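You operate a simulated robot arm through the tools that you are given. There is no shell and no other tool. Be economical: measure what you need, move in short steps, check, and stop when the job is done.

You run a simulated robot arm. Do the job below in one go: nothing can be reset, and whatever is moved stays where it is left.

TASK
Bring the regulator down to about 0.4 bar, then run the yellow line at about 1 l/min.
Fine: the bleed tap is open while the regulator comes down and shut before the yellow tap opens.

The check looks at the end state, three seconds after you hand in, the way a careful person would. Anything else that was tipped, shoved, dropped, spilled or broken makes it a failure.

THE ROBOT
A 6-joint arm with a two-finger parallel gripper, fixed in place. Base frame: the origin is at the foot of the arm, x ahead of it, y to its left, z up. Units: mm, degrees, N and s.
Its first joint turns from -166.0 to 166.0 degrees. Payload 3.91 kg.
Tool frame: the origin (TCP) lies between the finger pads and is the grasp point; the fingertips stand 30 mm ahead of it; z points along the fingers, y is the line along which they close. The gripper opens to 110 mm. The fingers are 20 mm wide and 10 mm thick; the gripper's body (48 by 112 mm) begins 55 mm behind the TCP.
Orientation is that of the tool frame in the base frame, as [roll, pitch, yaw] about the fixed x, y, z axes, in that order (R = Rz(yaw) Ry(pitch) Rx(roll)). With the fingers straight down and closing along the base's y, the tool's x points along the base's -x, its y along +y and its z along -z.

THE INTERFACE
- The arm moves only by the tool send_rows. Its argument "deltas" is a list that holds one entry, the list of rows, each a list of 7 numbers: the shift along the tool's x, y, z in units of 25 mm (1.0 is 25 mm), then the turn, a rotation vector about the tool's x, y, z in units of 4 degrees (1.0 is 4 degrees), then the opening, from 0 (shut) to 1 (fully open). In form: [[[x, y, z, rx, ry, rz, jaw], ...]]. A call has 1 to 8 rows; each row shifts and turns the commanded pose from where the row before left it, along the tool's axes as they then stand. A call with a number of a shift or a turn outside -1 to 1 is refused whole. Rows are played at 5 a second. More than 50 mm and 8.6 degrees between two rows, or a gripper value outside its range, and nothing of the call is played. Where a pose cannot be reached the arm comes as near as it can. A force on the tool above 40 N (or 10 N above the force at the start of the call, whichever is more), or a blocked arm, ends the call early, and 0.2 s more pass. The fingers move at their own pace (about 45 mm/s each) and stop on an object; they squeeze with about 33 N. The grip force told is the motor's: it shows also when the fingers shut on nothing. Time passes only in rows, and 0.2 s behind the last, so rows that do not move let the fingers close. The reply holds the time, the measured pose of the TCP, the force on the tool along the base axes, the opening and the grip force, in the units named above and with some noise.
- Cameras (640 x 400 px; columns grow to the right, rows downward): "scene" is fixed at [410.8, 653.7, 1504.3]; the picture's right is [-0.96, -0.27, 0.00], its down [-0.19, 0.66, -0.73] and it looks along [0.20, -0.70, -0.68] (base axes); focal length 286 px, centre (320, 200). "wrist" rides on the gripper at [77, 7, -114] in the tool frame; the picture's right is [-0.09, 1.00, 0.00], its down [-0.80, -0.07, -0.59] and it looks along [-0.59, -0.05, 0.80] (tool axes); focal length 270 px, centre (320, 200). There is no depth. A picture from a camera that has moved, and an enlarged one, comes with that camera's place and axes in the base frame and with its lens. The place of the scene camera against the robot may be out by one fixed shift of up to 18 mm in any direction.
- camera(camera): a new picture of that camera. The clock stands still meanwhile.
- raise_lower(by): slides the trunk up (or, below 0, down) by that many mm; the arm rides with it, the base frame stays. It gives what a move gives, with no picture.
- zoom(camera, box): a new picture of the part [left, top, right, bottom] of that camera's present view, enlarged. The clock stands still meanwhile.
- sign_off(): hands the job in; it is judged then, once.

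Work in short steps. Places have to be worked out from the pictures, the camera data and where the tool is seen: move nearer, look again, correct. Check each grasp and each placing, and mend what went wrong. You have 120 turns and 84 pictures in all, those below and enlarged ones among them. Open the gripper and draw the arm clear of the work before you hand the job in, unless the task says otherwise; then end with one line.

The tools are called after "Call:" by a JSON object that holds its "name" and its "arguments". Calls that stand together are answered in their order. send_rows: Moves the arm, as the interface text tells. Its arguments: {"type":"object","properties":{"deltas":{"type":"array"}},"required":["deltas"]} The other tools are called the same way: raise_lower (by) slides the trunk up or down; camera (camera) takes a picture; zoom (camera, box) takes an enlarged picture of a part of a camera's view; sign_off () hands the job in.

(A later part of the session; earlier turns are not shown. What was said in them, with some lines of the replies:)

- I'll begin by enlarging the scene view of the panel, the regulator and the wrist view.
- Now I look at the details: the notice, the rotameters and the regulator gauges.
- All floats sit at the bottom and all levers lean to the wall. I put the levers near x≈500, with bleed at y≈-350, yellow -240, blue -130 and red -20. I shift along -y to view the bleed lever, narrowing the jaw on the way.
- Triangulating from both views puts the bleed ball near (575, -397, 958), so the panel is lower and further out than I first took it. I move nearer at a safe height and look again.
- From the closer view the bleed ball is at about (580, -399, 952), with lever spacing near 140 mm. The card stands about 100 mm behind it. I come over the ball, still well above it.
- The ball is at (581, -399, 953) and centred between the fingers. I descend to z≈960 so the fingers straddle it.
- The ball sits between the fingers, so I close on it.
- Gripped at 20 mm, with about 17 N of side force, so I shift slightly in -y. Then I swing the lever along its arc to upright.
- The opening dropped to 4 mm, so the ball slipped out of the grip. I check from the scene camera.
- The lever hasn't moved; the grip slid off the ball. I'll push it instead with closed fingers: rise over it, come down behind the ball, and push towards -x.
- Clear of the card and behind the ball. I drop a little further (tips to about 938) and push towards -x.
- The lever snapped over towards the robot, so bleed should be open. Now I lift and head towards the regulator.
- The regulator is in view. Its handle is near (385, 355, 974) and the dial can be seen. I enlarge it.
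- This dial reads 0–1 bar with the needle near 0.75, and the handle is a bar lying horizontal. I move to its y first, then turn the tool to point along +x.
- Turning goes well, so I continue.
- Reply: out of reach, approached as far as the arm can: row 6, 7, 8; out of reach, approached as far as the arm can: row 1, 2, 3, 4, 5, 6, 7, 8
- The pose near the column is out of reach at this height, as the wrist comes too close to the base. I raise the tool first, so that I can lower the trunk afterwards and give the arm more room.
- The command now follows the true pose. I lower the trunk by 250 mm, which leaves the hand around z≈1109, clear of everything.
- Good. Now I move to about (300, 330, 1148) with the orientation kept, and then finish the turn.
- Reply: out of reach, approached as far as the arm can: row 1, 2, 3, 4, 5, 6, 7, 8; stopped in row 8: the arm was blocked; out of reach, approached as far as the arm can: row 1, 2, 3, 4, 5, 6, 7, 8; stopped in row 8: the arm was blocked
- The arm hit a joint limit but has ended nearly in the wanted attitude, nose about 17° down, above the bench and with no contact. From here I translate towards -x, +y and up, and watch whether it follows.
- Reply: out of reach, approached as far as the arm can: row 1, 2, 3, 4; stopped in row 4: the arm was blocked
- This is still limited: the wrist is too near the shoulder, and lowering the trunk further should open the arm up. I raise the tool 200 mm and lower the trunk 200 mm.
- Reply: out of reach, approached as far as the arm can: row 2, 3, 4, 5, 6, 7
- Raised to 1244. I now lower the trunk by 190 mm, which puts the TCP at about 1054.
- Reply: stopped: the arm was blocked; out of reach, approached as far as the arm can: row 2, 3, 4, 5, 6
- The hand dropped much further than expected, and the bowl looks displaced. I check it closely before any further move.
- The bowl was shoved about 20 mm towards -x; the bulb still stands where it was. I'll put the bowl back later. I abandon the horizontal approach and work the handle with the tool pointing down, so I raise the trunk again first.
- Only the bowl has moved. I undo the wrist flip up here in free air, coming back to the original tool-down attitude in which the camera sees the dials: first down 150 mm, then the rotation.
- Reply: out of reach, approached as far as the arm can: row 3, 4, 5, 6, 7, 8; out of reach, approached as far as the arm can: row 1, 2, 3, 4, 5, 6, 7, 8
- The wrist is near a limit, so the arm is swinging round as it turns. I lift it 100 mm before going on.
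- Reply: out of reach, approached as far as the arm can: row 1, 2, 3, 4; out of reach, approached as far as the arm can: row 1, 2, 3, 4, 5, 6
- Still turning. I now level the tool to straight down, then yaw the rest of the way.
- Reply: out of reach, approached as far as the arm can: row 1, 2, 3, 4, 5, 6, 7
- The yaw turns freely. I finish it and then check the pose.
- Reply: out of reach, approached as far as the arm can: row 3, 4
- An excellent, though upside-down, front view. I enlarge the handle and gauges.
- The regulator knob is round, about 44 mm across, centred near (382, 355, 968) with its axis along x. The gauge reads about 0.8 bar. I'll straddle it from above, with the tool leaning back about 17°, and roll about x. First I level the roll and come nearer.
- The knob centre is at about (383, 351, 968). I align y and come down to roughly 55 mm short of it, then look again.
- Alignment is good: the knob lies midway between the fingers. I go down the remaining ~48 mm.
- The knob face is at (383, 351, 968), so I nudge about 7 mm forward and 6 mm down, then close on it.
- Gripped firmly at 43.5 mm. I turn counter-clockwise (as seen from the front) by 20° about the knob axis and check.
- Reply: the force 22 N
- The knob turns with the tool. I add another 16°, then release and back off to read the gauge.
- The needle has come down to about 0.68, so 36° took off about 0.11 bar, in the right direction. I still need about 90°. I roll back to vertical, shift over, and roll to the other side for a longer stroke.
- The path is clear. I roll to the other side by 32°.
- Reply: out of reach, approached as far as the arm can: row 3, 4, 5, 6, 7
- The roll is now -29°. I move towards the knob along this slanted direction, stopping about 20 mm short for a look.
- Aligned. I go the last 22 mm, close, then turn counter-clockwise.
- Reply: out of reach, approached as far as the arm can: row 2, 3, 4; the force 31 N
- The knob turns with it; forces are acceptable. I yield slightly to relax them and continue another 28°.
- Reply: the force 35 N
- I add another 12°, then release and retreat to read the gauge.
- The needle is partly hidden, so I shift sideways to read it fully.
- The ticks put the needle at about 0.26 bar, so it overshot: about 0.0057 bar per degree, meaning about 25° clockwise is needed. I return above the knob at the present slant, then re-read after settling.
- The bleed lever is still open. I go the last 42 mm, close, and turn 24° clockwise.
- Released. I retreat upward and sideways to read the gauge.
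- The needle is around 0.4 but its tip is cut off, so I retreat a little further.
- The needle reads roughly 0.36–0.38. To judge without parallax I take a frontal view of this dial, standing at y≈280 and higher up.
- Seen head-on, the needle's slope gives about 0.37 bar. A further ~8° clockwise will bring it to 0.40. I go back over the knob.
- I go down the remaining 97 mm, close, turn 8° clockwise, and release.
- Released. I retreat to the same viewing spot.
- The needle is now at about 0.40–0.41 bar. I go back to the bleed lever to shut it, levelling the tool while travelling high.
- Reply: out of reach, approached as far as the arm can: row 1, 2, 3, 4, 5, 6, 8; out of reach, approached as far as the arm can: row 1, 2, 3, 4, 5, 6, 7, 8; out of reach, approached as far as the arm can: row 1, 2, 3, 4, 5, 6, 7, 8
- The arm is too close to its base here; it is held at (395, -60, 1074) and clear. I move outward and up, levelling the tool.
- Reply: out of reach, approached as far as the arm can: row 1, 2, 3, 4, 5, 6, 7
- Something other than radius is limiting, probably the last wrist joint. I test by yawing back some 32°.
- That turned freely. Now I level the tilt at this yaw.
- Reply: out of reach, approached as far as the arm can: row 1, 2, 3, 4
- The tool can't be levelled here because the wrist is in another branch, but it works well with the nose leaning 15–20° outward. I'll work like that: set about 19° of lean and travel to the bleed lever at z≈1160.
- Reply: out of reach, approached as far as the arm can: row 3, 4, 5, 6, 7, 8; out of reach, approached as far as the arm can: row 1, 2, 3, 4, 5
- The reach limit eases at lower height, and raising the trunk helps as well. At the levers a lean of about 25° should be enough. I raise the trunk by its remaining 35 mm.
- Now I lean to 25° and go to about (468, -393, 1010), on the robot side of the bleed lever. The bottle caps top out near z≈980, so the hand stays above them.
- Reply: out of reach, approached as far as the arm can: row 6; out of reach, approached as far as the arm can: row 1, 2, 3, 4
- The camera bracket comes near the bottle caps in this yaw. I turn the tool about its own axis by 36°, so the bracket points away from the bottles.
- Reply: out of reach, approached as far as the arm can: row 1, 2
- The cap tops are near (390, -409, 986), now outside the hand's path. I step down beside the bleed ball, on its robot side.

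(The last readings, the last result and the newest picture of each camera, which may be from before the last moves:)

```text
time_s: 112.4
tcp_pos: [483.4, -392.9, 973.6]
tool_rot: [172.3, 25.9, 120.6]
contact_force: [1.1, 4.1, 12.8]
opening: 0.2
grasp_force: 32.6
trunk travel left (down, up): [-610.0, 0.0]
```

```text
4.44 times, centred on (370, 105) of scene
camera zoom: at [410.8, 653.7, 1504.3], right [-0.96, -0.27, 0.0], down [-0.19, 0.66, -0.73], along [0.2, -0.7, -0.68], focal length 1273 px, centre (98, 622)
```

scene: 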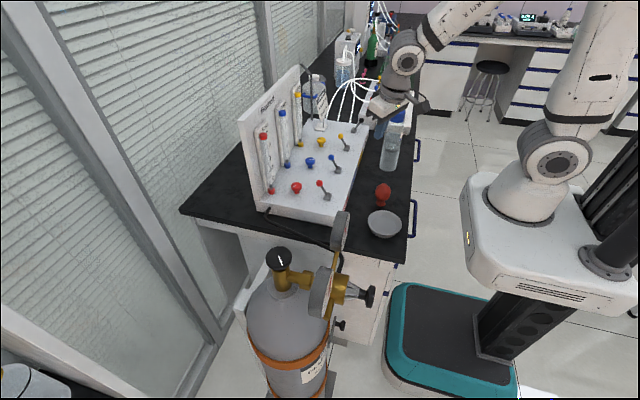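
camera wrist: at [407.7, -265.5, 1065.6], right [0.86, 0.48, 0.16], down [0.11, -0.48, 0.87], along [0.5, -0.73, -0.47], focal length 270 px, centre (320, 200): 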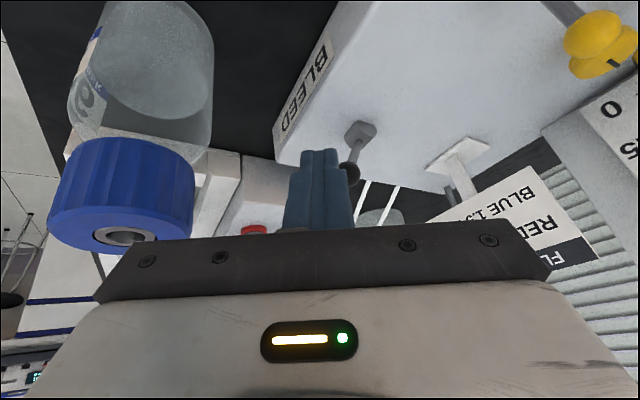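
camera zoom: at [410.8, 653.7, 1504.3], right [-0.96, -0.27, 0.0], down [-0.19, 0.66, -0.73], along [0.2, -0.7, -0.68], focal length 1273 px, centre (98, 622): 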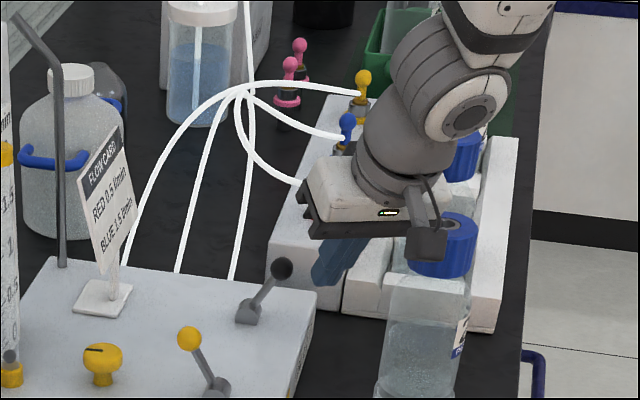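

There is a 13 N upward force: a corner of the gripper body seems to touch a bottle cap. I back off at once.

Call:
{"name": "send_rows", "arguments": {"deltas": [[[0.19, 0.16, -0.43, 0, 0, 0, 0], [0.19, 0.16, -0.43, 0, 0, 0, 0]]]}}

Call:
{"name": "zoom", "arguments": {"camera": "scene", "box": [310, 60, 430, 190]}}

```text
time_s: 113.0
tcp_pos: [478.5, -373.5, 987.9]
tool_rot: [172.2, 25.8, 120.5]
contact_force: [-0.6, -0.9, 0.6]
opening: 0.1
grasp_force: 33.1
trunk travel left (down, up): [-610.0, 0.0]
```

```text
3.08 times, centred on (370, 125) of scene
camera zoom: at [410.8, 653.7, 1504.3], right [-0.96, -0.27, 0.0], down [-0.19, 0.66, -0.73], along [0.2, -0.7, -0.68], focal length 881 px, centre (166, 431)
```

zoom: 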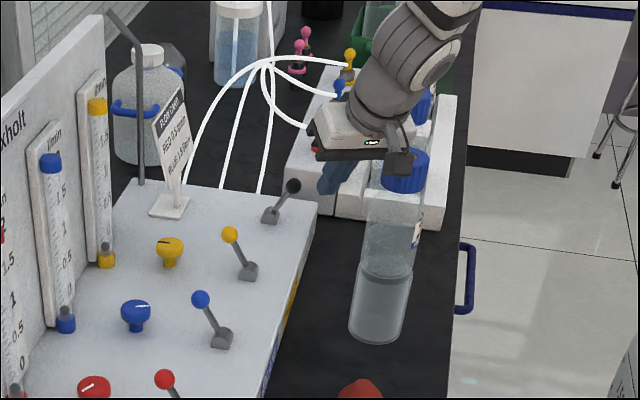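

The bottle stands unmoved. Pushing on the ball's upper half at TCP z≈982 keeps the body clear of the cap, so I move in at that height and push towards +x.

Call:
{"name": "send_rows", "arguments": {"deltas": [[[-0.34, -0.06, 0.29, 0, 0, 0, 0], [-0.34, -0.06, 0.29, 0, 0, 0, 0], [-0.23, 0.41, 0.166, 0, 0, 0, 0], [-0.23, 0.41, 0.166, 0, 0, 0, 0], [-0.23, 0.41, 0.166, 0, 0, 0, 0], [-0.23, 0.41, 0.166, 0, 0, 0, 0]]]}}

Call:
{"name": "zoom", "arguments": {"camera": "scene", "box": [310, 60, 430, 190]}}

```text
time_s: 114.4
tcp_pos: [508.9, -376.3, 987.2]
tool_rot: [172.3, 25.6, 120.7]
contact_force: [0.1, -0.6, 0.9]
opening: 0.0
grasp_force: 32.5
out of reach, approached as far as the arm can: row 1, 2, 3, 4, 5
trunk travel left (down, up): [-610.0, 0.0]
```

```text
3.08 times, centred on (370, 125) of scene
camera zoom: at [410.8, 653.7, 1504.3], right [-0.96, -0.27, 0.0], down [-0.19, 0.66, -0.73], along [0.2, -0.7, -0.68], focal length 881 px, centre (166, 431)
```

zoom: 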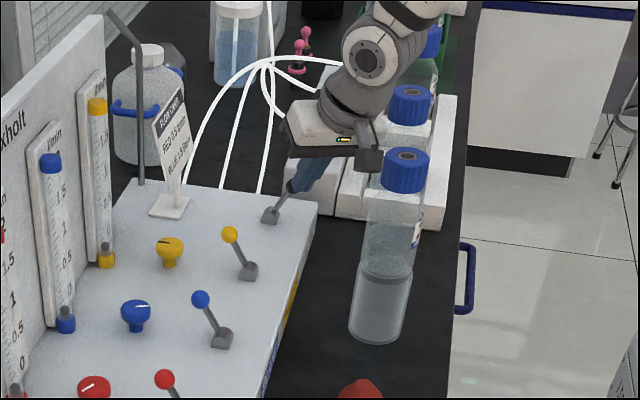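

The pose is at the reach limit and slipped alongside the lever in +y. I back off and lift, add about 9° more outward lean, and look.

Call:
{"name": "send_rows", "arguments": {"deltas": [[[0.23, -0.41, -0.5, 0, 0, 0, 0], [0.23, -0.41, -0.5, 0, 0, 0, 0], [0.2, -0.35, -0.3, -0.2, -0.8, 0, 0], [0, 0, 0, -0.2, -0.8, 0, 0], [0, 0, 0, -0.2, -0.7, 0, 0]]]}}

Call:
{"name": "camera", "arguments": {"camera": "wrist"}}

```text
time_s: 115.6
tcp_pos: [466.9, -369.4, 1004.0]
tool_rot: [168.9, 34.7, 119.0]
contact_force: [-0.2, -0.2, -0.2]
opening: 0.0
grasp_force: 32.8
trunk travel left (down, up): [-610.0, 0.0]
```

```text
15 pictures are left
camera wrist: at [391.8, -264.1, 1054.3], right [0.84, 0.5, 0.21], down [0.0, -0.38, 0.92], along [0.54, -0.78, -0.32], focal length 270 px, centre (320, 200)
```

wrist: 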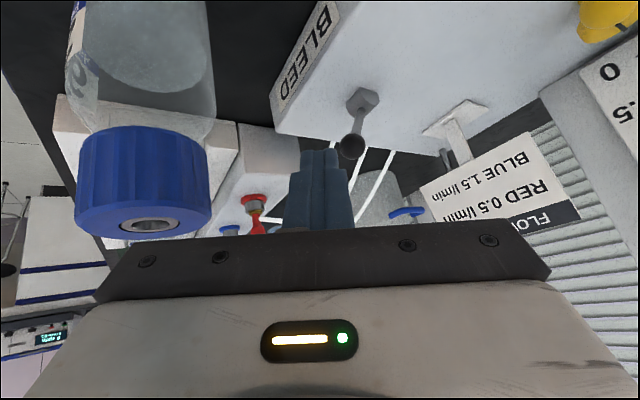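

I turn the tool back 30° about its axis, so the body corner clears the cap even when low, and step down to the robot side of the ball.

Call:
{"name": "send_rows", "arguments": {"deltas": [[[0, 0, 0, 0, 0, -0.95, 0], [0, 0, 0, 0, 0, -0.95, 0], [0, 0, 0, 0, 0, -0.95, 0], [0, 0, 0, 0, 0, -0.95, 0], [0, 0, 0, 0, 0, -0.95, 0], [0, 0, 0, 0, 0, -0.95, 0], [0, 0, 0, 0, 0, -0.95, 0], [0, 0, 0, 0, 0, -0.95, 0]]]}}

Call:
{"name": "send_rows", "arguments": {"deltas": [[[0.07, -0.14, 0.7, 0, 0, 0, 0], [0.07, -0.14, 0.7, 0, 0, 0, 0]]]}}

```text
time_s: 117.4
tcp_pos: [468.9, -368.5, 1004.9]
tool_rot: [-169.1, 34.7, 156.3]
contact_force: [0.6, 0.4, -0.6]
opening: 0.0
grasp_force: 33.5
trunk travel left (down, up): [-610.0, 0.0]
```

```text
time_s: 118.0
tcp_pos: [476.5, -388.6, 975.9]
tool_rot: [-169.3, 34.7, 156.1]
contact_force: [0.1, 0.1, -0.3]
opening: 0.0
grasp_force: 33.3
trunk travel left (down, up): [-610.0, 0.0]
```

There is no contact here. Now I push towards +x.

Call:
{"name": "send_rows", "arguments": {"deltas": [[[-0.374, 0.249, 0.22, 0, 0, 0, 0], [-0.374, 0.249, 0.22, 0, 0, 0, 0], [-0.374, 0.249, 0.22, 0, 0, 0, 0], [-0.374, 0.249, 0.22, 0, 0, 0, 0]]]}}

Call:
{"name": "zoom", "arguments": {"camera": "scene", "box": [310, 60, 430, 190]}}

```text
time_s: 119.0
tcp_pos: [527.5, -387.9, 974.3]
tool_rot: [-169.4, 34.6, 156.1]
contact_force: [-0.5, 0.8, 0.8]
opening: 0.1
grasp_force: 32.7
trunk travel left (down, up): [-610.0, 0.0]
```

```text
3.08 times, centred on (370, 125) of scene
camera zoom: at [410.8, 653.7, 1504.3], right [-0.96, -0.27, 0.0], down [-0.19, 0.66, -0.73], along [0.2, -0.7, -0.68], focal length 881 px, centre (166, 431)
```

zoom: 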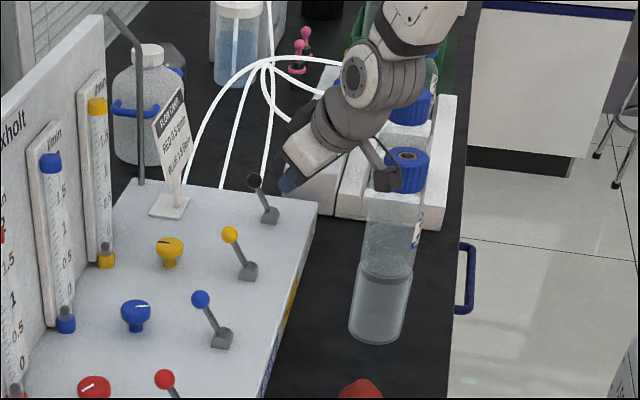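

Bleed is shut again, with its lever leaning to the wall. Next is the yellow lever. I lift away and travel to the gap between yellow and blue.

Call:
{"name": "send_rows", "arguments": {"deltas": [[[0.2, -0.5, -0.91, 0, 0, 0, 0], [0.2, -0.5, -0.91, 0, 0, 0, 0]]]}}

Call:
{"name": "send_rows", "arguments": {"deltas": [[[0.2, 0.93, -0.32, 0, 0, 0, 0], [0.2, 0.93, -0.32, 0, 0, 0, 0], [0.2, 0.93, -0.32, 0, 0, 0, 0], [0.2, 0.93, -0.32, 0, 0, 0, 0], [0.2, 0.93, -0.32, 0, 0, 0, 0], [0.2, 0.93, -0.32, 0, 0, 0, 0], [0.2, 0.93, -0.32, 0, 0, 0, 0], [0.2, 0.93, -0.32, 0, 0, 0, 0]]]}}

Call:
{"name": "camera", "arguments": {"camera": "wrist"}}

```text
time_s: 119.6
tcp_pos: [487.0, -386.2, 1009.0]
tool_rot: [-169.3, 34.8, 156.1]
contact_force: [-0.7, -0.4, 0.5]
opening: 0.0
grasp_force: 33.4
trunk travel left (down, up): [-610.0, 0.0]
```

```text
time_s: 121.4
tcp_pos: [521.9, -187.2, 1012.0]
tool_rot: [-169.3, 34.9, 156.1]
contact_force: [-0.1, 0.2, -0.9]
opening: 0.0
grasp_force: 32.4
trunk travel left (down, up): [-610.0, 0.0]
```

```text
13 pictures are left
camera wrist: at [417.1, -109.5, 1058.7], right [0.56, 0.82, -0.1], down [0.31, -0.09, 0.95], along [0.77, -0.56, -0.3], focal length 270 px, centre (320, 200)
```

wrist: 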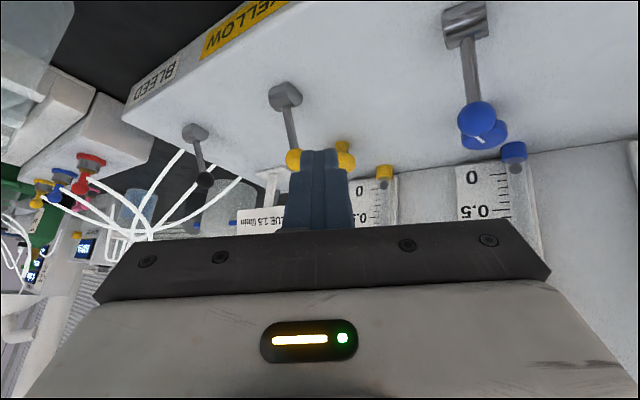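

I lower into the gap to about (594, -190, 974), behind the line of the balls.

Call:
{"name": "send_rows", "arguments": {"deltas": [[[-0.335, 0.385, 0.63, 0, 0, 0, 0], [-0.335, 0.385, 0.63, 0, 0, 0, 0], [-0.335, 0.385, 0.63, 0, 0, 0, 0], [-0.335, 0.385, 0.63, 0, 0, 0, 0]]]}}

Call:
{"name": "zoom", "arguments": {"camera": "scene", "box": [280, 90, 380, 190]}}

```text
time_s: 122.4
tcp_pos: [591.8, -190.4, 971.5]
tool_rot: [-169.4, 34.8, 156.1]
contact_force: [-0.3, -0.4, 0.1]
opening: 0.2
grasp_force: 33.2
trunk travel left (down, up): [-610.0, 0.0]
```

```text
4.00 times, centred on (330, 140) of scene
camera zoom: at [410.8, 653.7, 1504.3], right [-0.96, -0.27, 0.0], down [-0.19, 0.66, -0.73], along [0.2, -0.7, -0.68], focal length 1145 px, centre (280, 440)
```

zoom: 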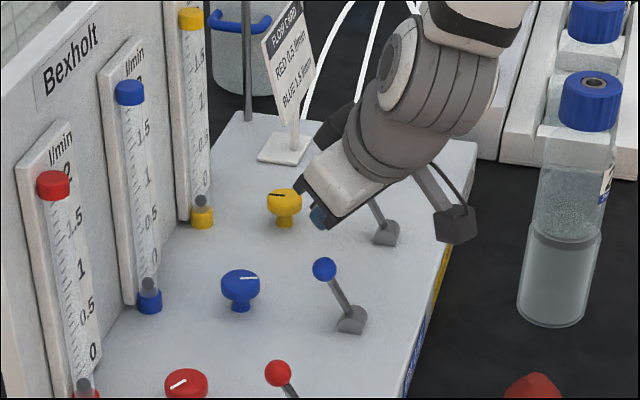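

The spot is clear. I slide in behind the yellow ball towards -y.

Call:
{"name": "send_rows", "arguments": {"deltas": [[[-0.257, -0.66, 0.305, 0, 0, 0, 0], [-0.257, -0.66, 0.305, 0, 0, 0, 0], [-0.257, -0.66, 0.305, 0, 0, 0, 0]]]}}

```text
time_s: 123.4
tcp_pos: [594.1, -243.1, 972.2]
tool_rot: [-169.6, 34.4, 156.6]
contact_force: [3.3, 16.7, 5.0]
opening: 0.0
grasp_force: 33.2
trunk travel left (down, up): [-610.0, 0.0]
stopped in row 3: the force on the tool passed its limit (the readings are from after the stop); the commanded pose is now the measured one
```

Contact in y: the finger is touching either the ball or the knob. I look.

Call:
{"name": "zoom", "arguments": {"camera": "wrist", "box": [220, 60, 420, 240]}}

```text
2.22 times, centred on (320, 150) of wrist
camera zoom: at [487.3, -166.5, 1020.3], right [0.55, 0.83, -0.1], down [0.31, -0.09, 0.95], along [0.78, -0.55, -0.31], focal length 601 px, centre (320, 311)
```

zoom: 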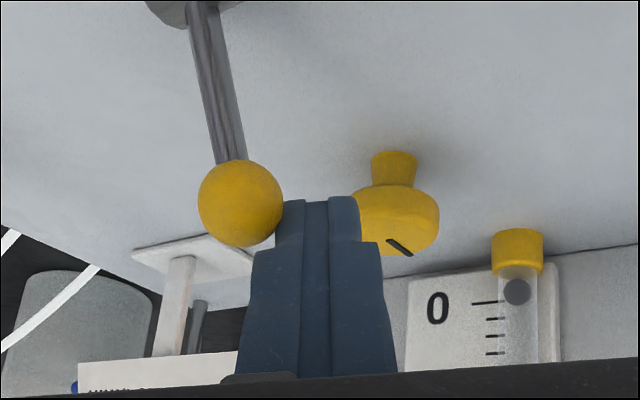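

The finger sits just behind the ball, between it and the knob. I push towards -x and slightly up, following the lever's arc.

Call:
{"name": "send_rows", "arguments": {"deltas": [[[0.24, -0.28, -0.41, 0, 0, 0, 0], [0.24, -0.28, -0.41, 0, 0, 0, 0], [0.376, -0.247, -0.218, 0, 0, 0, 0], [0.376, -0.247, -0.218, 0, 0, 0, 0]]]}}

Call:
{"name": "zoom", "arguments": {"camera": "scene", "box": [280, 80, 380, 180]}}

```text
time_s: 124.4
tcp_pos: [543.0, -244.3, 985.4]
tool_rot: [-169.6, 34.3, 156.2]
contact_force: [0.2, -0.8, -0.8]
opening: 0.2
grasp_force: 32.9
trunk travel left (down, up): [-610.0, 0.0]
```

```text
4.00 times, centred on (330, 130) of scene
camera zoom: at [410.8, 653.7, 1504.3], right [-0.96, -0.27, 0.0], down [-0.19, 0.66, -0.73], along [0.2, -0.7, -0.68], focal length 1145 px, centre (280, 480)
```

zoom: 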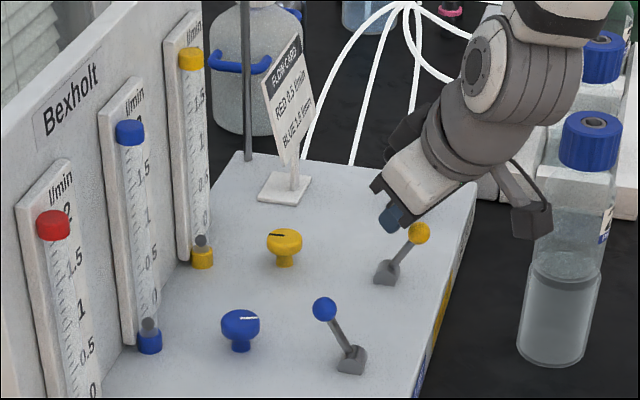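

Yellow is open now, but its float still sits near 0, so the yellow needle knob must be opened. The knob head is at about (653, -257, 925). I lift clear and spin the tool 180° about its own axis, so that the camera rides high and looks down on the knob.

Call:
{"name": "send_rows", "arguments": {"deltas": [[[0.08, -0.23, -0.92, 0, 0, 0, 0.3], [0.08, -0.23, -0.92, 0, 0, 0, 0.3], [0.08, -0.23, -0.92, 0, 0, 0, 0.3], [0, 0, 0, 0, 0, 1, 0.3], [0, 0, 0, 0, 0, 1, 0.3], [0, 0, 0, 0, 0, 1, 0.3], [0, 0, 0, 0, 0, 1, 0.3], [0, 0, 0, 0, 0, 1, 0.3]]]}}

Call:
{"name": "send_rows", "arguments": {"deltas": [[[0, 0, 0, 0, 0, 1, 0.3], [0, 0, 0, 0, 0, 1, 0.3], [0, 0, 0, 0, 0, 1, 0.3], [0, 0, 0, 0, 0, 1, 0.3], [0, 0, 0, 0, 0, 1, 0.3], [0, 0, 0, 0, 0, 1, 0.3], [0, 0, 0, 0, 0, 1, 0.3], [0, 0, 0, 0, 0, 1, 0.3]]]}}

Call:
{"name": "send_rows", "arguments": {"deltas": [[[0, 0, 0, 0, 0, 1, 0.3], [0, 0, 0, 0, 0, 1, 0.3], [0, 0, 0, 0, 0, 1, 0.3], [0, 0, 0, 0, 0, 1, 0.3], [0, 0, 0, 0, 0, 1, 0.3], [0, 0, 0, 0, 0, 1, 0.3], [0, 0, 0, 0, 0, 1, 0.3], [0, 0, 0, 0, 0, 1, 0.3]]]}}

Call:
{"name": "zoom", "arguments": {"camera": "scene", "box": [280, 80, 380, 180]}}

```text
time_s: 126.2
tcp_pos: [499.9, -232.8, 1038.4]
tool_rot: [176.2, 35.6, 131.8]
contact_force: [-0.2, 0.0, -0.1]
opening: 33.1
grasp_force: 0.0
trunk travel left (down, up): [-610.0, 0.0]
```

```text
time_s: 128.0
tcp_pos: [499.5, -232.3, 1036.7]
tool_rot: [156.4, 27.8, 95.2]
contact_force: [0.5, -0.4, -0.1]
opening: 32.9
grasp_force: 0.1
trunk travel left (down, up): [-610.0, 0.0]
```

```text
time_s: 129.8
tcp_pos: [499.0, -232.6, 1037.5]
tool_rot: [146.0, 12.0, 65.4]
contact_force: [-0.2, -0.5, 0.4]
opening: 33.0
grasp_force: 0.1
trunk travel left (down, up): [-610.0, 0.0]
```

```text
4.00 times, centred on (330, 130) of scene
camera zoom: at [410.8, 653.7, 1504.3], right [-0.96, -0.27, 0.0], down [-0.19, 0.66, -0.73], along [0.2, -0.7, -0.68], focal length 1145 px, centre (280, 480)
```

zoom: 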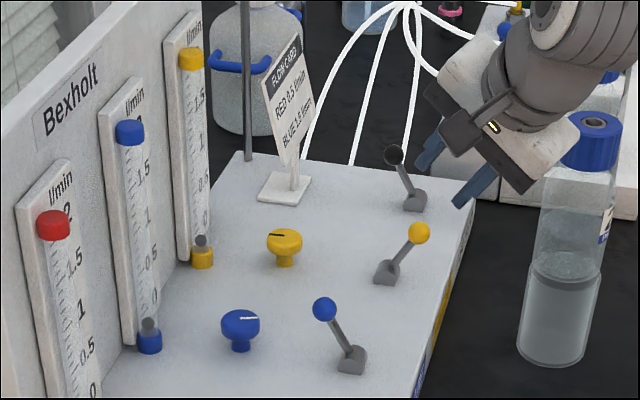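

Bleed is shut, yellow is open, and its float is at 0. The spin is half done, so I continue.

Call:
{"name": "send_rows", "arguments": {"deltas": [[[0, 0, 0, 0, 0, 1, 0.5], [0, 0, 0, 0, 0, 1, 0.5], [0, 0, 0, 0, 0, 1, 0.5], [0, 0, 0, 0, 0, 1, 0.5], [0, 0, 0, 0, 0, 1, 0.5], [0, 0, 0, 0, 0, 1, 0.5], [0, 0, 0, 0, 0, 1, 0.5], [0, 0, 0, 0, 0, 1, 0.5]]]}}

Call:
{"name": "send_rows", "arguments": {"deltas": [[[0, 0, 0, 0, 0, 1, 0.5], [0, 0, 0, 0, 0, 1, 0.5], [0, 0, 0, 0, 0, 1, 0.5], [0, 0, 0, 0, 0, 1, 0.5], [0, 0, 0, 0, 0, 1, 0.5], [0, 0, 0, 0, 0, 1, 0.5], [0, 0, 0, 0, 0, 1, 0.5], [0, 0, 0, 0, 0, 1, 0.5]]]}}

```text
time_s: 131.6
tcp_pos: [498.7, -232.6, 1037.8]
tool_rot: [144.9, -6.6, 39.1]
contact_force: [-0.4, -0.1, -0.6]
opening: 55.0
grasp_force: 0.1
trunk travel left (down, up): [-610.0, 0.0]
```

```text
time_s: 133.4
tcp_pos: [498.9, -232.9, 1038.9]
tool_rot: [152.3, -23.6, 10.8]
contact_force: [0.6, -0.4, 0.4]
opening: 55.0
grasp_force: 0.1
trunk travel left (down, up): [-610.0, 0.0]
```

I do the last 30° of the spin.

Call:
{"name": "send_rows", "arguments": {"deltas": [[[0, 0, 0, 0, 0, 1, 0.5], [0, 0, 0, 0, 0, 1, 0.5], [0, 0, 0, 0, 0, 1, 0.5], [0, 0, 0, 0, 0, 1, 0.5], [0, 0, 0, 0, 0, 1, 0.5], [0, 0, 0, 0, 0, 1, 0.5], [0, 0, 0, 0, 0, 1, 0.5]]]}}

```text
time_s: 135.0
tcp_pos: [499.9, -232.6, 1038.7]
tool_rot: [167.0, -33.7, -19.0]
contact_force: [-1.2, -0.5, -0.1]
opening: 55.1
grasp_force: 0.0
trunk travel left (down, up): [-610.0, 0.0]
```

Now I move to the pre-grasp point about 60 mm short of the yellow knob, and look.

Call:
{"name": "send_rows", "arguments": {"deltas": [[[0.515, -0.53, 0.72, 0, 0, 0, 0.5], [0.515, -0.53, 0.72, 0, 0, 0, 0.5], [0.515, -0.53, 0.72, 0, 0, 0, 0.5], [0.515, -0.53, 0.72, 0, 0, 0, 0.5], [0.515, -0.53, 0.72, 0, 0, 0, 0.5]]]}}

Call:
{"name": "camera", "arguments": {"camera": "wrist"}}

```text
time_s: 136.2
tcp_pos: [622.2, -227.7, 987.3]
tool_rot: [166.8, -33.5, -19.0]
contact_force: [-0.3, 0.7, 0.5]
opening: 55.1
grasp_force: 0.0
trunk travel left (down, up): [-610.0, 0.0]
```

```text
8 pictures are left
camera wrist: at [628.7, -209.8, 1123.6], right [-0.5, -0.85, 0.14], down [-0.86, 0.51, 0.03], along [-0.09, -0.11, -0.99], focal length 270 px, centre (320, 200)
```

wrist: 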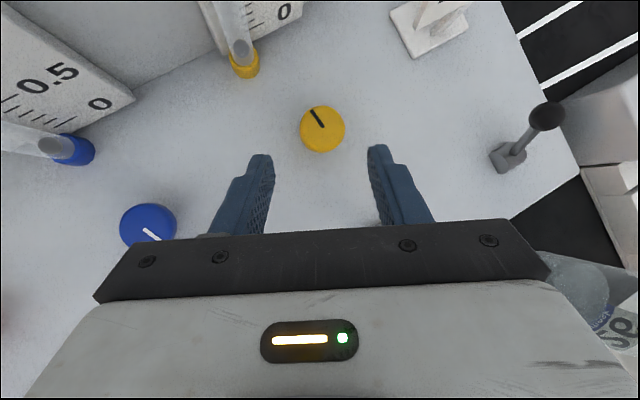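

A perfect view: the knob is centred at (654, -258), about 33 mm across, with its pointer towards +x. I move in 57 mm along the fingers and close.

Call:
{"name": "send_rows", "arguments": {"deltas": [[[-0.01, 0.02, 0.76, 0, 0, 0, 0.5], [-0.01, 0.02, 0.76, 0, 0, 0, 0.5], [-0.01, 0.02, 0.76, 0, 0, 0, 0.5], [0, 0, 0, 0, 0, 0, 0.2], [0, 0, 0, 0, 0, 0, 0.2], [0, 0, 0, 0, 0, 0, 0.2], [0, 0, 0, 0, 0, 0, 0.2]]]}}

```text
time_s: 137.8
tcp_pos: [641.5, -248.4, 942.4]
tool_rot: [166.9, -33.4, -18.9]
contact_force: [4.9, 16.1, -2.9]
opening: 33.1
grasp_force: 45.2
trunk travel left (down, up): [-610.0, 0.0]
```

Gripped at 33 mm. I turn counter-clockwise (seen from above) by 24° and check the pointer and float.

Call:
{"name": "send_rows", "arguments": {"deltas": [[[-0.01, 0.029, 0, 0.555, 0.187, -0.81, 0.2], [-0.01, 0.029, 0, 0.555, 0.187, -0.81, 0.2], [-0.01, 0.029, 0, 0.555, 0.187, -0.81, 0.2], [-0.01, 0.029, 0, 0.555, 0.187, -0.81, 0.2], [-0.01, 0.029, 0, 0.555, 0.187, -0.81, 0.2], [-0.01, 0.029, 0, 0.555, 0.187, -0.81, 0.2], [0, 0, 0, 0, 0, 0, 0.2], [0, 0, 0, 0, 0, 0, 0.2]]]}}

Call:
{"name": "zoom", "arguments": {"camera": "scene", "box": [290, 80, 350, 150]}}

```text
time_s: 139.7
tcp_pos: [637.5, -255.0, 940.7]
tool_rot: [166.3, -33.7, 4.7]
contact_force: [-4.3, -15.1, -1.7]
opening: 33.2
grasp_force: 45.4
out of reach, approached as far as the arm can: row 6
trunk travel left (down, up): [-610.0, 0.0]
stopped in row 8: the force on the tool passed its limit (the readings are from after the stop); the commanded pose is now the measured one
```

```text
5.71 times, centred on (320, 115) of scene
camera zoom: at [410.8, 653.7, 1504.3], right [-0.96, -0.27, 0.0], down [-0.19, 0.66, -0.73], along [0.2, -0.7, -0.68], focal length 1636 px, centre (320, 686)
```

zoom: 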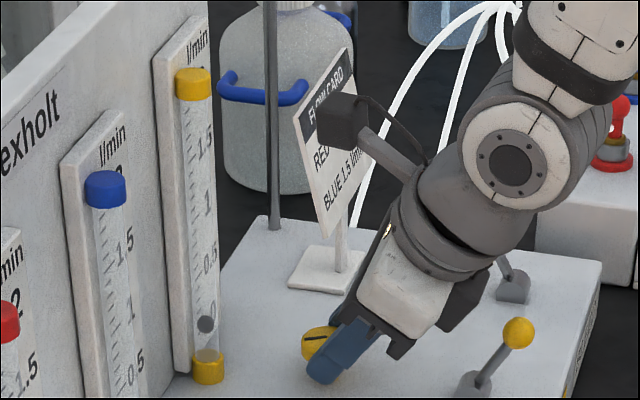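

The float begins to lift, so counter-clockwise opens. I relax the side force slightly and turn another 24°.

Call:
{"name": "send_rows", "arguments": {"deltas": [[[0, 0.08, 0, 0.555, 0.187, -0.81, 0.2], [-0.01, 0.029, 0, 0.555, 0.187, -0.81, 0.2], [-0.01, 0.029, 0, 0.555, 0.187, -0.81, 0.2], [-0.01, 0.029, 0, 0.555, 0.187, -0.81, 0.2], [-0.01, 0.029, 0, 0.555, 0.187, -0.81, 0.2], [-0.01, 0.029, 0, 0.555, 0.187, -0.81, 0.2]]]}}

```text
time_s: 140.1
tcp_pos: [638.5, -255.1, 939.6]
tool_rot: [165.0, -34.2, 7.5]
contact_force: [0.0, -15.7, -4.7]
opening: 33.0
grasp_force: 44.8
out of reach, approached as far as the arm can: row 1
trunk travel left (down, up): [-610.0, 0.0]
stopped in row 1: the force on the tool passed its limit (the readings are from after the stop); the commanded pose is now the measured one
```

I release, swing the open fingers back about the knob axis by 32°, and grip again.

Call:
{"name": "send_rows", "arguments": {"deltas": [[[0, 0, 0, 0, 0, 0, 0.5], [0, 0, 0, 0, 0, 0, 0.5]]]}}

Call:
{"name": "send_rows", "arguments": {"deltas": [[[0.01, -0.029, 0, -0.555, -0.187, 0.81, 0.5], [0.01, -0.029, 0, -0.555, -0.187, 0.81, 0.5], [0.01, -0.029, 0, -0.555, -0.187, 0.81, 0.5], [0.01, -0.029, 0, -0.555, -0.187, 0.81, 0.5], [0.01, -0.029, 0, -0.555, -0.187, 0.81, 0.5], [0.01, -0.029, 0, -0.555, -0.187, 0.81, 0.5], [0.01, -0.029, 0, -0.555, -0.187, 0.81, 0.5], [0.01, -0.029, 0, -0.555, -0.187, 0.81, 0.5]]]}}

Call:
{"name": "camera", "arguments": {"camera": "wrist"}}

```text
time_s: 140.7
tcp_pos: [638.1, -251.5, 942.6]
tool_rot: [164.9, -34.1, 7.9]
contact_force: [0.6, -0.9, -0.7]
opening: 55.0
grasp_force: 0.0
trunk travel left (down, up): [-610.0, 0.0]
```

```text
time_s: 142.5
tcp_pos: [641.2, -246.6, 941.1]
tool_rot: [165.5, -34.9, -24.4]
contact_force: [-0.4, -0.3, 0.7]
opening: 54.8
grasp_force: 0.1
trunk travel left (down, up): [-610.0, 0.0]
```

```text
6 pictures are left
camera wrist: at [647.8, -225.1, 1077.2], right [-0.59, -0.79, 0.15], down [-0.8, 0.6, 0.0], along [-0.09, -0.12, -0.99], focal length 270 px, centre (320, 200)
```

wrist: 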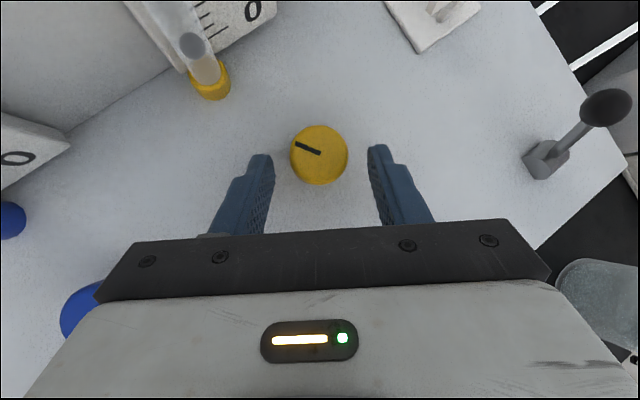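

The knob is well centred and its pointer has turned about 30°. The knob actually sits nearer the fingertips than I allowed for, so I move in 4 mm, grip, and turn with a corrected pivot.

Call:
{"name": "send_rows", "arguments": {"deltas": [[[0, 0, 0.16, 0, 0, 0, 0.5], [0, 0, 0, 0, 0, 0, 0.2], [0, 0, 0, 0, 0, 0, 0.2], [0, 0, 0, 0, 0, 0, 0.2]]]}}

Call:
{"name": "send_rows", "arguments": {"deltas": [[[-0.013, 0.037, 0, 0.57, 0.205, -0.794, 0.2], [-0.013, 0.037, 0, 0.57, 0.205, -0.794, 0.2], [-0.013, 0.037, 0, 0.57, 0.205, -0.794, 0.2], [-0.013, 0.037, 0, 0.57, 0.205, -0.794, 0.2], [-0.013, 0.037, 0, 0.57, 0.205, -0.794, 0.2], [-0.013, 0.037, 0, 0.57, 0.205, -0.794, 0.2], [-0.013, 0.037, 0, 0.57, 0.205, -0.794, 0.2], [-0.013, 0.037, 0, 0.57, 0.205, -0.794, 0.2]]]}}

Call:
{"name": "zoom", "arguments": {"camera": "scene", "box": [290, 80, 350, 150]}}

```text
time_s: 143.5
tcp_pos: [643.1, -247.6, 938.2]
tool_rot: [165.4, -35.0, -24.4]
contact_force: [3.3, 4.0, 1.5]
opening: 33.1
grasp_force: 44.8
trunk travel left (down, up): [-610.0, 0.0]
```

```text
time_s: 145.3
tcp_pos: [638.5, -256.1, 936.8]
tool_rot: [165.2, -34.9, 7.6]
contact_force: [-1.7, -10.6, -6.9]
opening: 32.7
grasp_force: 44.5
trunk travel left (down, up): [-610.0, 0.0]
```

```text
5.71 times, centred on (320, 115) of scene
camera zoom: at [410.8, 653.7, 1504.3], right [-0.96, -0.27, 0.0], down [-0.19, 0.66, -0.73], along [0.2, -0.7, -0.68], focal length 1636 px, centre (320, 686)
```

zoom: 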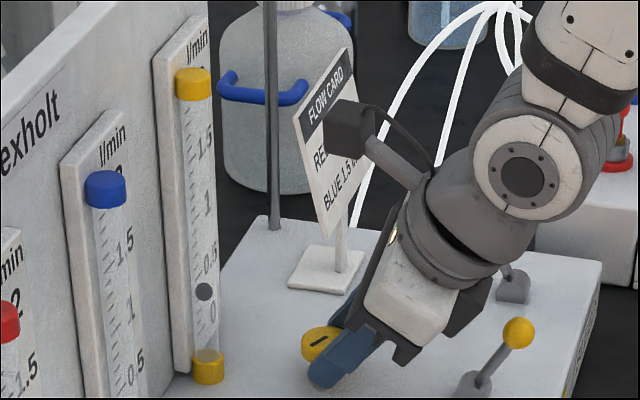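

Smooth now; the float has risen to about 0.2 l/min. About 90° more is needed. I continue in this grip for 16° more.

Call:
{"name": "send_rows", "arguments": {"deltas": [[[-0.013, 0.037, 0, 0.57, 0.205, -0.794, 0.2], [-0.013, 0.037, 0, 0.57, 0.205, -0.794, 0.2], [-0.013, 0.037, 0, 0.57, 0.205, -0.794, 0.2], [-0.013, 0.037, 0, 0.57, 0.205, -0.794, 0.2]]]}}

```text
time_s: 145.7
tcp_pos: [637.3, -256.7, 937.5]
tool_rot: [163.8, -35.7, 10.6]
contact_force: [1.7, -18.4, -5.9]
opening: 32.8
grasp_force: 44.7
out of reach, approached as far as the arm can: row 1, 2
trunk travel left (down, up): [-610.0, 0.0]
stopped in row 2: the force on the tool passed its limit (the readings are from after the stop); the commanded pose is now the measured one
```

That is the end of this stroke. I release and swing back 46° for a longer next stroke.

Call:
{"name": "send_rows", "arguments": {"deltas": [[[0, 0, 0, 0, 0, 0, 0.5], [0, 0, 0, 0, 0, 0, 0.5], [0.013, -0.037, 0, -0.57, -0.205, 0.794, 0.5], [0.013, -0.037, 0, -0.57, -0.205, 0.794, 0.5], [0.013, -0.037, 0, -0.57, -0.205, 0.794, 0.5], [0.013, -0.037, 0, -0.57, -0.205, 0.794, 0.5], [0.013, -0.037, 0, -0.57, -0.205, 0.794, 0.5], [0.013, -0.037, 0, -0.57, -0.205, 0.794, 0.5]]]}}

Call:
{"name": "send_rows", "arguments": {"deltas": [[[0.013, -0.037, 0, -0.57, -0.205, 0.794, 0.5], [0.013, -0.037, 0, -0.57, -0.205, 0.794, 0.5], [0.013, -0.037, 0, -0.57, -0.205, 0.794, 0.5], [0.013, -0.037, 0, -0.57, -0.205, 0.794, 0.5], [0.013, -0.037, 0, -0.57, -0.205, 0.794, 0.5], [0.013, -0.037, 0, -0.57, -0.205, 0.794, 0.5]]]}}

```text
time_s: 147.5
tcp_pos: [639.3, -248.4, 938.2]
tool_rot: [164.3, -36.3, -13.4]
contact_force: [-0.2, 1.0, -0.6]
opening: 54.8
grasp_force: 0.1
trunk travel left (down, up): [-610.0, 0.0]
```

```text
time_s: 148.9
tcp_pos: [645.0, -244.2, 937.9]
tool_rot: [165.2, -36.6, -37.8]
contact_force: [-0.1, -0.1, -1.2]
opening: 54.9
grasp_force: 0.0
trunk travel left (down, up): [-610.0, 0.0]
```

Well placed. I grip and turn counter-clockwise 44°.

Call:
{"name": "send_rows", "arguments": {"deltas": [[[0, 0, 0, 0, 0, 0, 0.2], [0, 0, 0, 0, 0, 0, 0.2], [0, 0, 0, 0, 0, 0, 0.2], [-0.014, 0.04, 0, 0.596, 0.205, -0.776, 0.2], [-0.014, 0.04, 0, 0.596, 0.205, -0.776, 0.2], [-0.014, 0.04, 0, 0.596, 0.205, -0.776, 0.2], [-0.014, 0.04, 0, 0.596, 0.205, -0.776, 0.2], [-0.014, 0.04, 0, 0.596, 0.205, -0.776, 0.2]]]}}

Call:
{"name": "send_rows", "arguments": {"deltas": [[[-0.014, 0.04, 0, 0.596, 0.205, -0.776, 0.2], [-0.014, 0.04, 0, 0.596, 0.205, -0.776, 0.2], [-0.014, 0.04, 0, 0.596, 0.205, -0.776, 0.2], [-0.014, 0.04, 0, 0.596, 0.205, -0.776, 0.2], [-0.014, 0.04, 0, 0.596, 0.205, -0.776, 0.2], [-0.014, 0.04, 0, 0.596, 0.205, -0.776, 0.2]]]}}

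```text
time_s: 150.7
tcp_pos: [639.6, -249.0, 937.6]
tool_rot: [165.1, -36.6, -17.9]
contact_force: [3.2, -5.9, -1.2]
opening: 33.0
grasp_force: 44.9
trunk travel left (down, up): [-610.0, 0.0]
```

```text
time_s: 152.1
tcp_pos: [635.7, -254.7, 938.5]
tool_rot: [165.3, -36.7, 5.7]
contact_force: [1.6, -19.4, 5.6]
opening: 33.0
grasp_force: 45.2
trunk travel left (down, up): [-610.0, 0.0]
```

I release, swing back 44°, and read the float from the scene camera.

Call:
{"name": "send_rows", "arguments": {"deltas": [[[0, 0, 0, 0, 0, 0, 0.5], [0, 0, 0, 0, 0, 0, 0.5], [0.014, -0.04, 0, -0.596, -0.205, 0.776, 0.5], [0.014, -0.04, 0, -0.596, -0.205, 0.776, 0.5], [0.014, -0.04, 0, -0.596, -0.205, 0.776, 0.5], [0.014, -0.04, 0, -0.596, -0.205, 0.776, 0.5], [0.014, -0.04, 0, -0.596, -0.205, 0.776, 0.5], [0.014, -0.04, 0, -0.596, -0.205, 0.776, 0.5]]]}}

Call:
{"name": "send_rows", "arguments": {"deltas": [[[0.014, -0.04, 0, -0.596, -0.205, 0.776, 0.5], [0.014, -0.04, 0, -0.596, -0.205, 0.776, 0.5], [0.014, -0.04, 0, -0.596, -0.205, 0.776, 0.5], [0.014, -0.04, 0, -0.596, -0.205, 0.776, 0.5], [0.014, -0.04, 0, -0.596, -0.205, 0.776, 0.5]]]}}

Call:
{"name": "zoom", "arguments": {"camera": "scene", "box": [300, 86, 320, 150]}}

```text
time_s: 153.9
tcp_pos: [637.2, -246.2, 938.5]
tool_rot: [165.1, -36.4, -17.9]
contact_force: [0.3, 0.6, 0.0]
opening: 55.1
grasp_force: 0.0
trunk travel left (down, up): [-610.0, 0.0]
```

```text
time_s: 155.1
tcp_pos: [641.5, -244.2, 938.2]
tool_rot: [165.2, -36.5, -37.9]
contact_force: [0.2, -0.9, 0.2]
opening: 55.0
grasp_force: 0.1
trunk travel left (down, up): [-610.0, 0.0]
```

```text
6.25 times, centred on (310, 118) of scene
camera zoom: at [410.8, 653.7, 1504.3], right [-0.96, -0.27, 0.0], down [-0.19, 0.66, -0.73], along [0.2, -0.7, -0.68], focal length 1790 px, centre (382, 712)
```

zoom: 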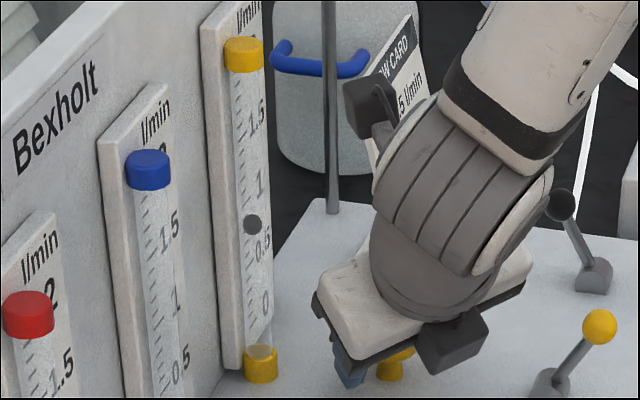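

With no flow the float rested at scene row 140, which is the zero tick allowing for parallax. It is now at 121.8, with about 9.2 px per 0.5 l/min, so the flow is near 1.0. I retreat along the fingers, then measure more finely.

Call:
{"name": "send_rows", "arguments": {"deltas": [[[0, 0, -0.8, 0, 0, 0, 0.5], [0, 0, -0.8, 0, 0, 0, 0.5], [0, 0, -0.8, 0, 0, 0, 0.5], [-0.5, 0, -0.8, 0, 0, 0, 0.5], [-0.8, 0, -0.8, 0, 0, 0, 0.5], [-0.8, 0, -0.5, 0, 0, 0, 0.5]]]}}

Call:
{"name": "zoom", "arguments": {"camera": "scene", "box": [294, 92, 326, 146]}}

```text
time_s: 156.5
tcp_pos: [574.4, -154.9, 995.9]
tool_rot: [165.2, -36.5, -37.8]
contact_force: [-0.5, -0.5, -0.7]
opening: 54.9
grasp_force: 0.1
trunk travel left (down, up): [-610.0, 0.0]
```

```text
7.41 times, centred on (310, 119) of scene
camera zoom: at [410.8, 653.7, 1504.3], right [-0.96, -0.27, 0.0], down [-0.19, 0.66, -0.73], along [0.2, -0.7, -0.68], focal length 2121 px, centre (394, 800)
```

zoom: 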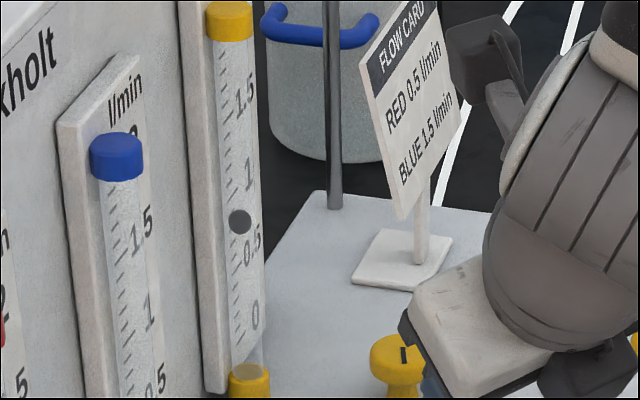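

By the rest-row reference the float is 18.2 px up and 1 l/min is about 18.5 px, so the flow is ≈0.98 l/min, as wanted. The remaining job is to put the bowl back. I lift clear of the blue lever, go over towards it, and straighten the tool.

Call:
{"name": "send_rows", "arguments": {"deltas": [[[0.595, 0.205, -0.777, 0, 0, 0, 0.3], [0.595, 0.205, -0.777, 0, 0, 0, 0], [0.595, 0.205, -0.777, 0, 0, 0, 0]]]}}

Call:
{"name": "send_rows", "arguments": {"deltas": [[[-0.79, 0.11, -0.825, 0, 0, 0, 0], [-0.79, 0.11, -0.825, 0, 0, 0, 0], [-0.79, 0.11, -0.825, 0, 0, 0, 0], [-0.79, 0.11, -0.825, 0, 0, 0, 0], [-0.79, 0.11, -0.825, 0, 0, 0, 0], [-0.79, 0.11, -0.825, 0, 0, 0, 0], [-0.79, 0.11, -0.6, 0, 0, 0, 0]]]}}

Call:
{"name": "send_rows", "arguments": {"deltas": [[[0, 0, 0, 0.325, -0.945, 0, 0], [0, 0, 0, 0.325, -0.945, 0, 0], [0, 0, 0, 0.325, -0.945, 0, 0], [0, 0, 0, 0.325, -0.945, 0, 0], [0, 0, 0, 0.325, -0.945, 0, 0], [0, 0, 0, 0.325, -0.945, 0, 0]]]}}

```text
time_s: 157.3
tcp_pos: [576.2, -152.5, 1070.5]
tool_rot: [165.1, -36.5, -37.8]
contact_force: [-0.9, 0.9, 0.0]
opening: 0.0
grasp_force: 13.6
trunk travel left (down, up): [-610.0, 0.0]
```

```text
time_s: 158.9
tcp_pos: [432.2, -24.5, 1098.2]
tool_rot: [165.2, -36.5, -37.8]
contact_force: [-0.3, 1.0, 0.2]
opening: 0.2
grasp_force: 33.0
trunk travel left (down, up): [-610.0, 0.0]
```

```text
time_s: 160.3
tcp_pos: [434.3, -22.0, 1099.4]
tool_rot: [174.8, -14.2, -42.2]
contact_force: [-0.6, 0.1, 0.0]
opening: 0.1
grasp_force: 33.7
trunk travel left (down, up): [-610.0, 0.0]
```

I go over the bowl, finish straightening, and take a picture.

Call:
{"name": "send_rows", "arguments": {"deltas": [[[-0.77, -0.19, 0.28, 0, 0, 0, 0], [-0.77, -0.19, 0.28, 0, 0, 0, 0], [-0.77, -0.19, 0.28, 0, 0, 0, 0], [-0.77, -0.19, 0.28, 0.3, -0.9, 0, 0], [-0.77, -0.19, 0.28, 0.3, -0.9, 0, 0], [0, 0, 0, 0.3, -0.9, 0, 0], [0, 0, 0, 0.25, -0.75, 0, 0]]]}}

Call:
{"name": "camera", "arguments": {"camera": "wrist"}}

```text
time_s: 161.9
tcp_pos: [386.8, 48.7, 1040.1]
tool_rot: [177.4, -7.0, -42.7]
contact_force: [1.0, 0.2, 0.2]
opening: 0.0
grasp_force: 33.1
out of reach, approached as far as the arm can: row 6, 7
trunk travel left (down, up): [-610.0, 0.0]
```

```text
2 pictures are left
camera wrist: at [430.4, 6.8, 1163.1], right [-0.74, -0.67, 0.04], down [-0.57, 0.66, 0.49], along [-0.35, 0.34, -0.87], focal length 270 px, centre (320, 200)
```

wrist: 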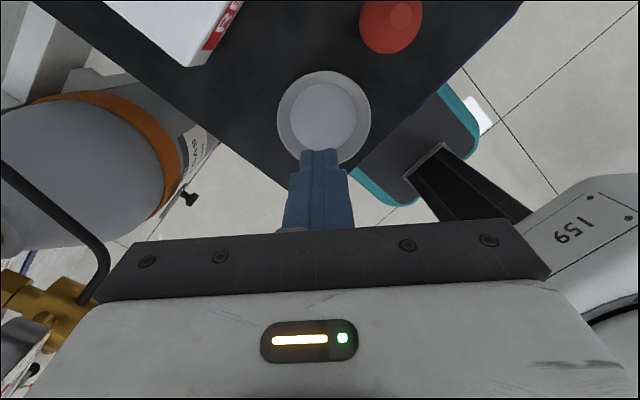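

Reconciling all views, the rim is at z≈868 with the bowl at (371, 45); it was at about (389, 60) originally. So it must move about 22 mm along (0.82, 0.57). I'll put the closed fingertips inside it and drag it by its inner wall. First I go down to z≈920.

Call:
{"name": "send_rows", "arguments": {"deltas": [[[-0.15, -0.016, 0.775, 0, 0, 0, 0], [-0.15, -0.016, 0.775, 0, 0, 0, 0], [-0.15, -0.016, 0.775, 0, 0, 0, 0], [-0.15, -0.016, 0.775, 0, 0, 0, 0], [-0.15, -0.016, 0.775, 0, 0, 0, 0], [-0.15, -0.016, 0.775, 0, 0, 0, 0]]]}}

```text
time_s: 163.3
tcp_pos: [376.7, 52.1, 919.8]
tool_rot: [177.4, -6.9, -42.8]
contact_force: [-0.3, 0.2, 0.8]
opening: 0.1
grasp_force: 33.1
trunk travel left (down, up): [-610.0, 0.0]
```

No contact yet. I go down another 24 mm slowly.

Call:
{"name": "send_rows", "arguments": {"deltas": [[[-0.03, -0.011, 0.24, 0, 0, 0, 0], [-0.03, -0.011, 0.24, 0, 0, 0, 0], [-0.03, -0.011, 0.24, 0, 0, 0, 0], [-0.03, -0.011, 0.24, 0, 0, 0, 0]]]}}

Call:
{"name": "zoom", "arguments": {"camera": "wrist", "box": [200, 40, 440, 240]}}

```text
time_s: 164.3
tcp_pos: [376.3, 53.1, 897.5]
tool_rot: [177.3, -7.0, -42.6]
contact_force: [0.4, 0.4, -0.8]
opening: 0.0
grasp_force: 32.9
trunk travel left (down, up): [-610.0, 0.0]
```

```text
2.00 times, centred on (320, 140) of wrist
camera zoom: at [420.6, 10.4, 1020.0], right [-0.74, -0.67, 0.04], down [-0.57, 0.66, 0.49], along [-0.35, 0.34, -0.87], focal length 541 px, centre (320, 320)
```

zoom: 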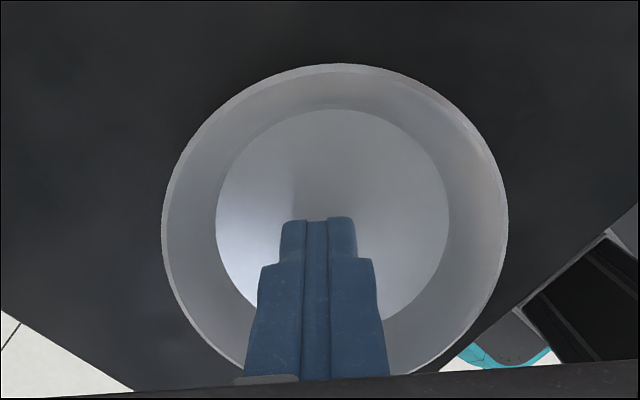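

The tip is inside the bowl, just above its floor. I drag towards (+x, +y): about 19 mm to reach the wall and then about 21 mm of travel.

Call:
{"name": "send_rows", "arguments": {"deltas": [[[0.11, -0.243, -0.06, 0, 0, 0, 0], [0.11, -0.243, -0.02, 0, 0, 0, 0], [0.11, -0.243, 0, 0, 0, 0, 0], [0.11, -0.243, 0, 0, 0, 0, 0], [0.11, -0.243, 0, 0, 0, 0, 0], [0.11, -0.243, 0, 0, 0, 0, 0]]]}}

```text
time_s: 165.7
tcp_pos: [413.1, 68.2, 898.9]
tool_rot: [177.4, -7.0, -42.7]
contact_force: [-1.3, -0.4, 3.7]
opening: 0.0
grasp_force: 32.9
trunk travel left (down, up): [-610.0, 0.0]
```

There is light contact with the wall, as expected; by geometry the bowl should be near its old place. I lift out and use the last picture to check everything.

Call:
{"name": "send_rows", "arguments": {"deltas": [[[0.08, 0.02, -0.6, 0, 0, 0, 0], [0.12, 0.045, -0.99, 0, 0, 0, 0.2], [0.12, 0.045, -0.99, 0, 0, 0, 0.5], [0.12, 0.045, -0.99, 0, 0, 0, 0.5], [0.12, 0.045, -0.99, 0, 0, 0, 0.5], [0.12, 0.045, -0.99, 0, 0, 0, 0.5], [0.12, 0.045, -0.99, 0, 0, 0, 0.5], [0.12, 0.045, -0.99, 0, 0, 0, 0.5]]]}}

Call:
{"name": "zoom", "arguments": {"camera": "scene", "box": [270, 75, 430, 250]}}

```text
time_s: 167.5
tcp_pos: [410.1, 66.9, 1080.5]
tool_rot: [177.0, -8.3, -42.6]
contact_force: [-0.7, 0.5, 0.9]
opening: 54.9
grasp_force: 0.1
out of reach, approached as far as the arm can: row 8
trunk travel left (down, up): [-610.0, 0.0]
```

```text
2.29 times, centred on (350, 162) of scene
camera zoom: at [410.8, 653.7, 1504.3], right [-0.96, -0.27, 0.0], down [-0.19, 0.66, -0.73], along [0.2, -0.7, -0.68], focal length 654 px, centre (251, 286)
```

zoom: 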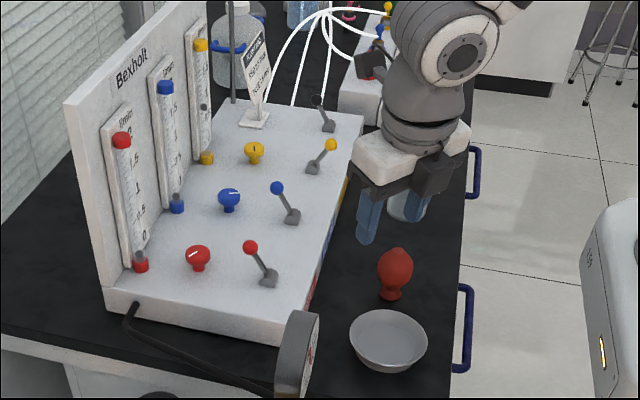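

Final check: the bowl is back to within about 7 mm of its place, and the bulb and levers are as intended (bleed shut, yellow open). The yellow float is steady at about 1 l/min, and the gripper is open and clear above the bench. I hand in.

Call:
{"name": "sign_off", "arguments": {}}

```text
The job is handed in.
```

The regulator is at about 0.4 bar and the yellow line runs at about 1 l/min, with bleed open while the regulator came down and shut before yellow opened; on the way I knocked the bowl about 22 mm, put it back to within about 7 mm, and touched one bottle cap without visibly moving the bottle.
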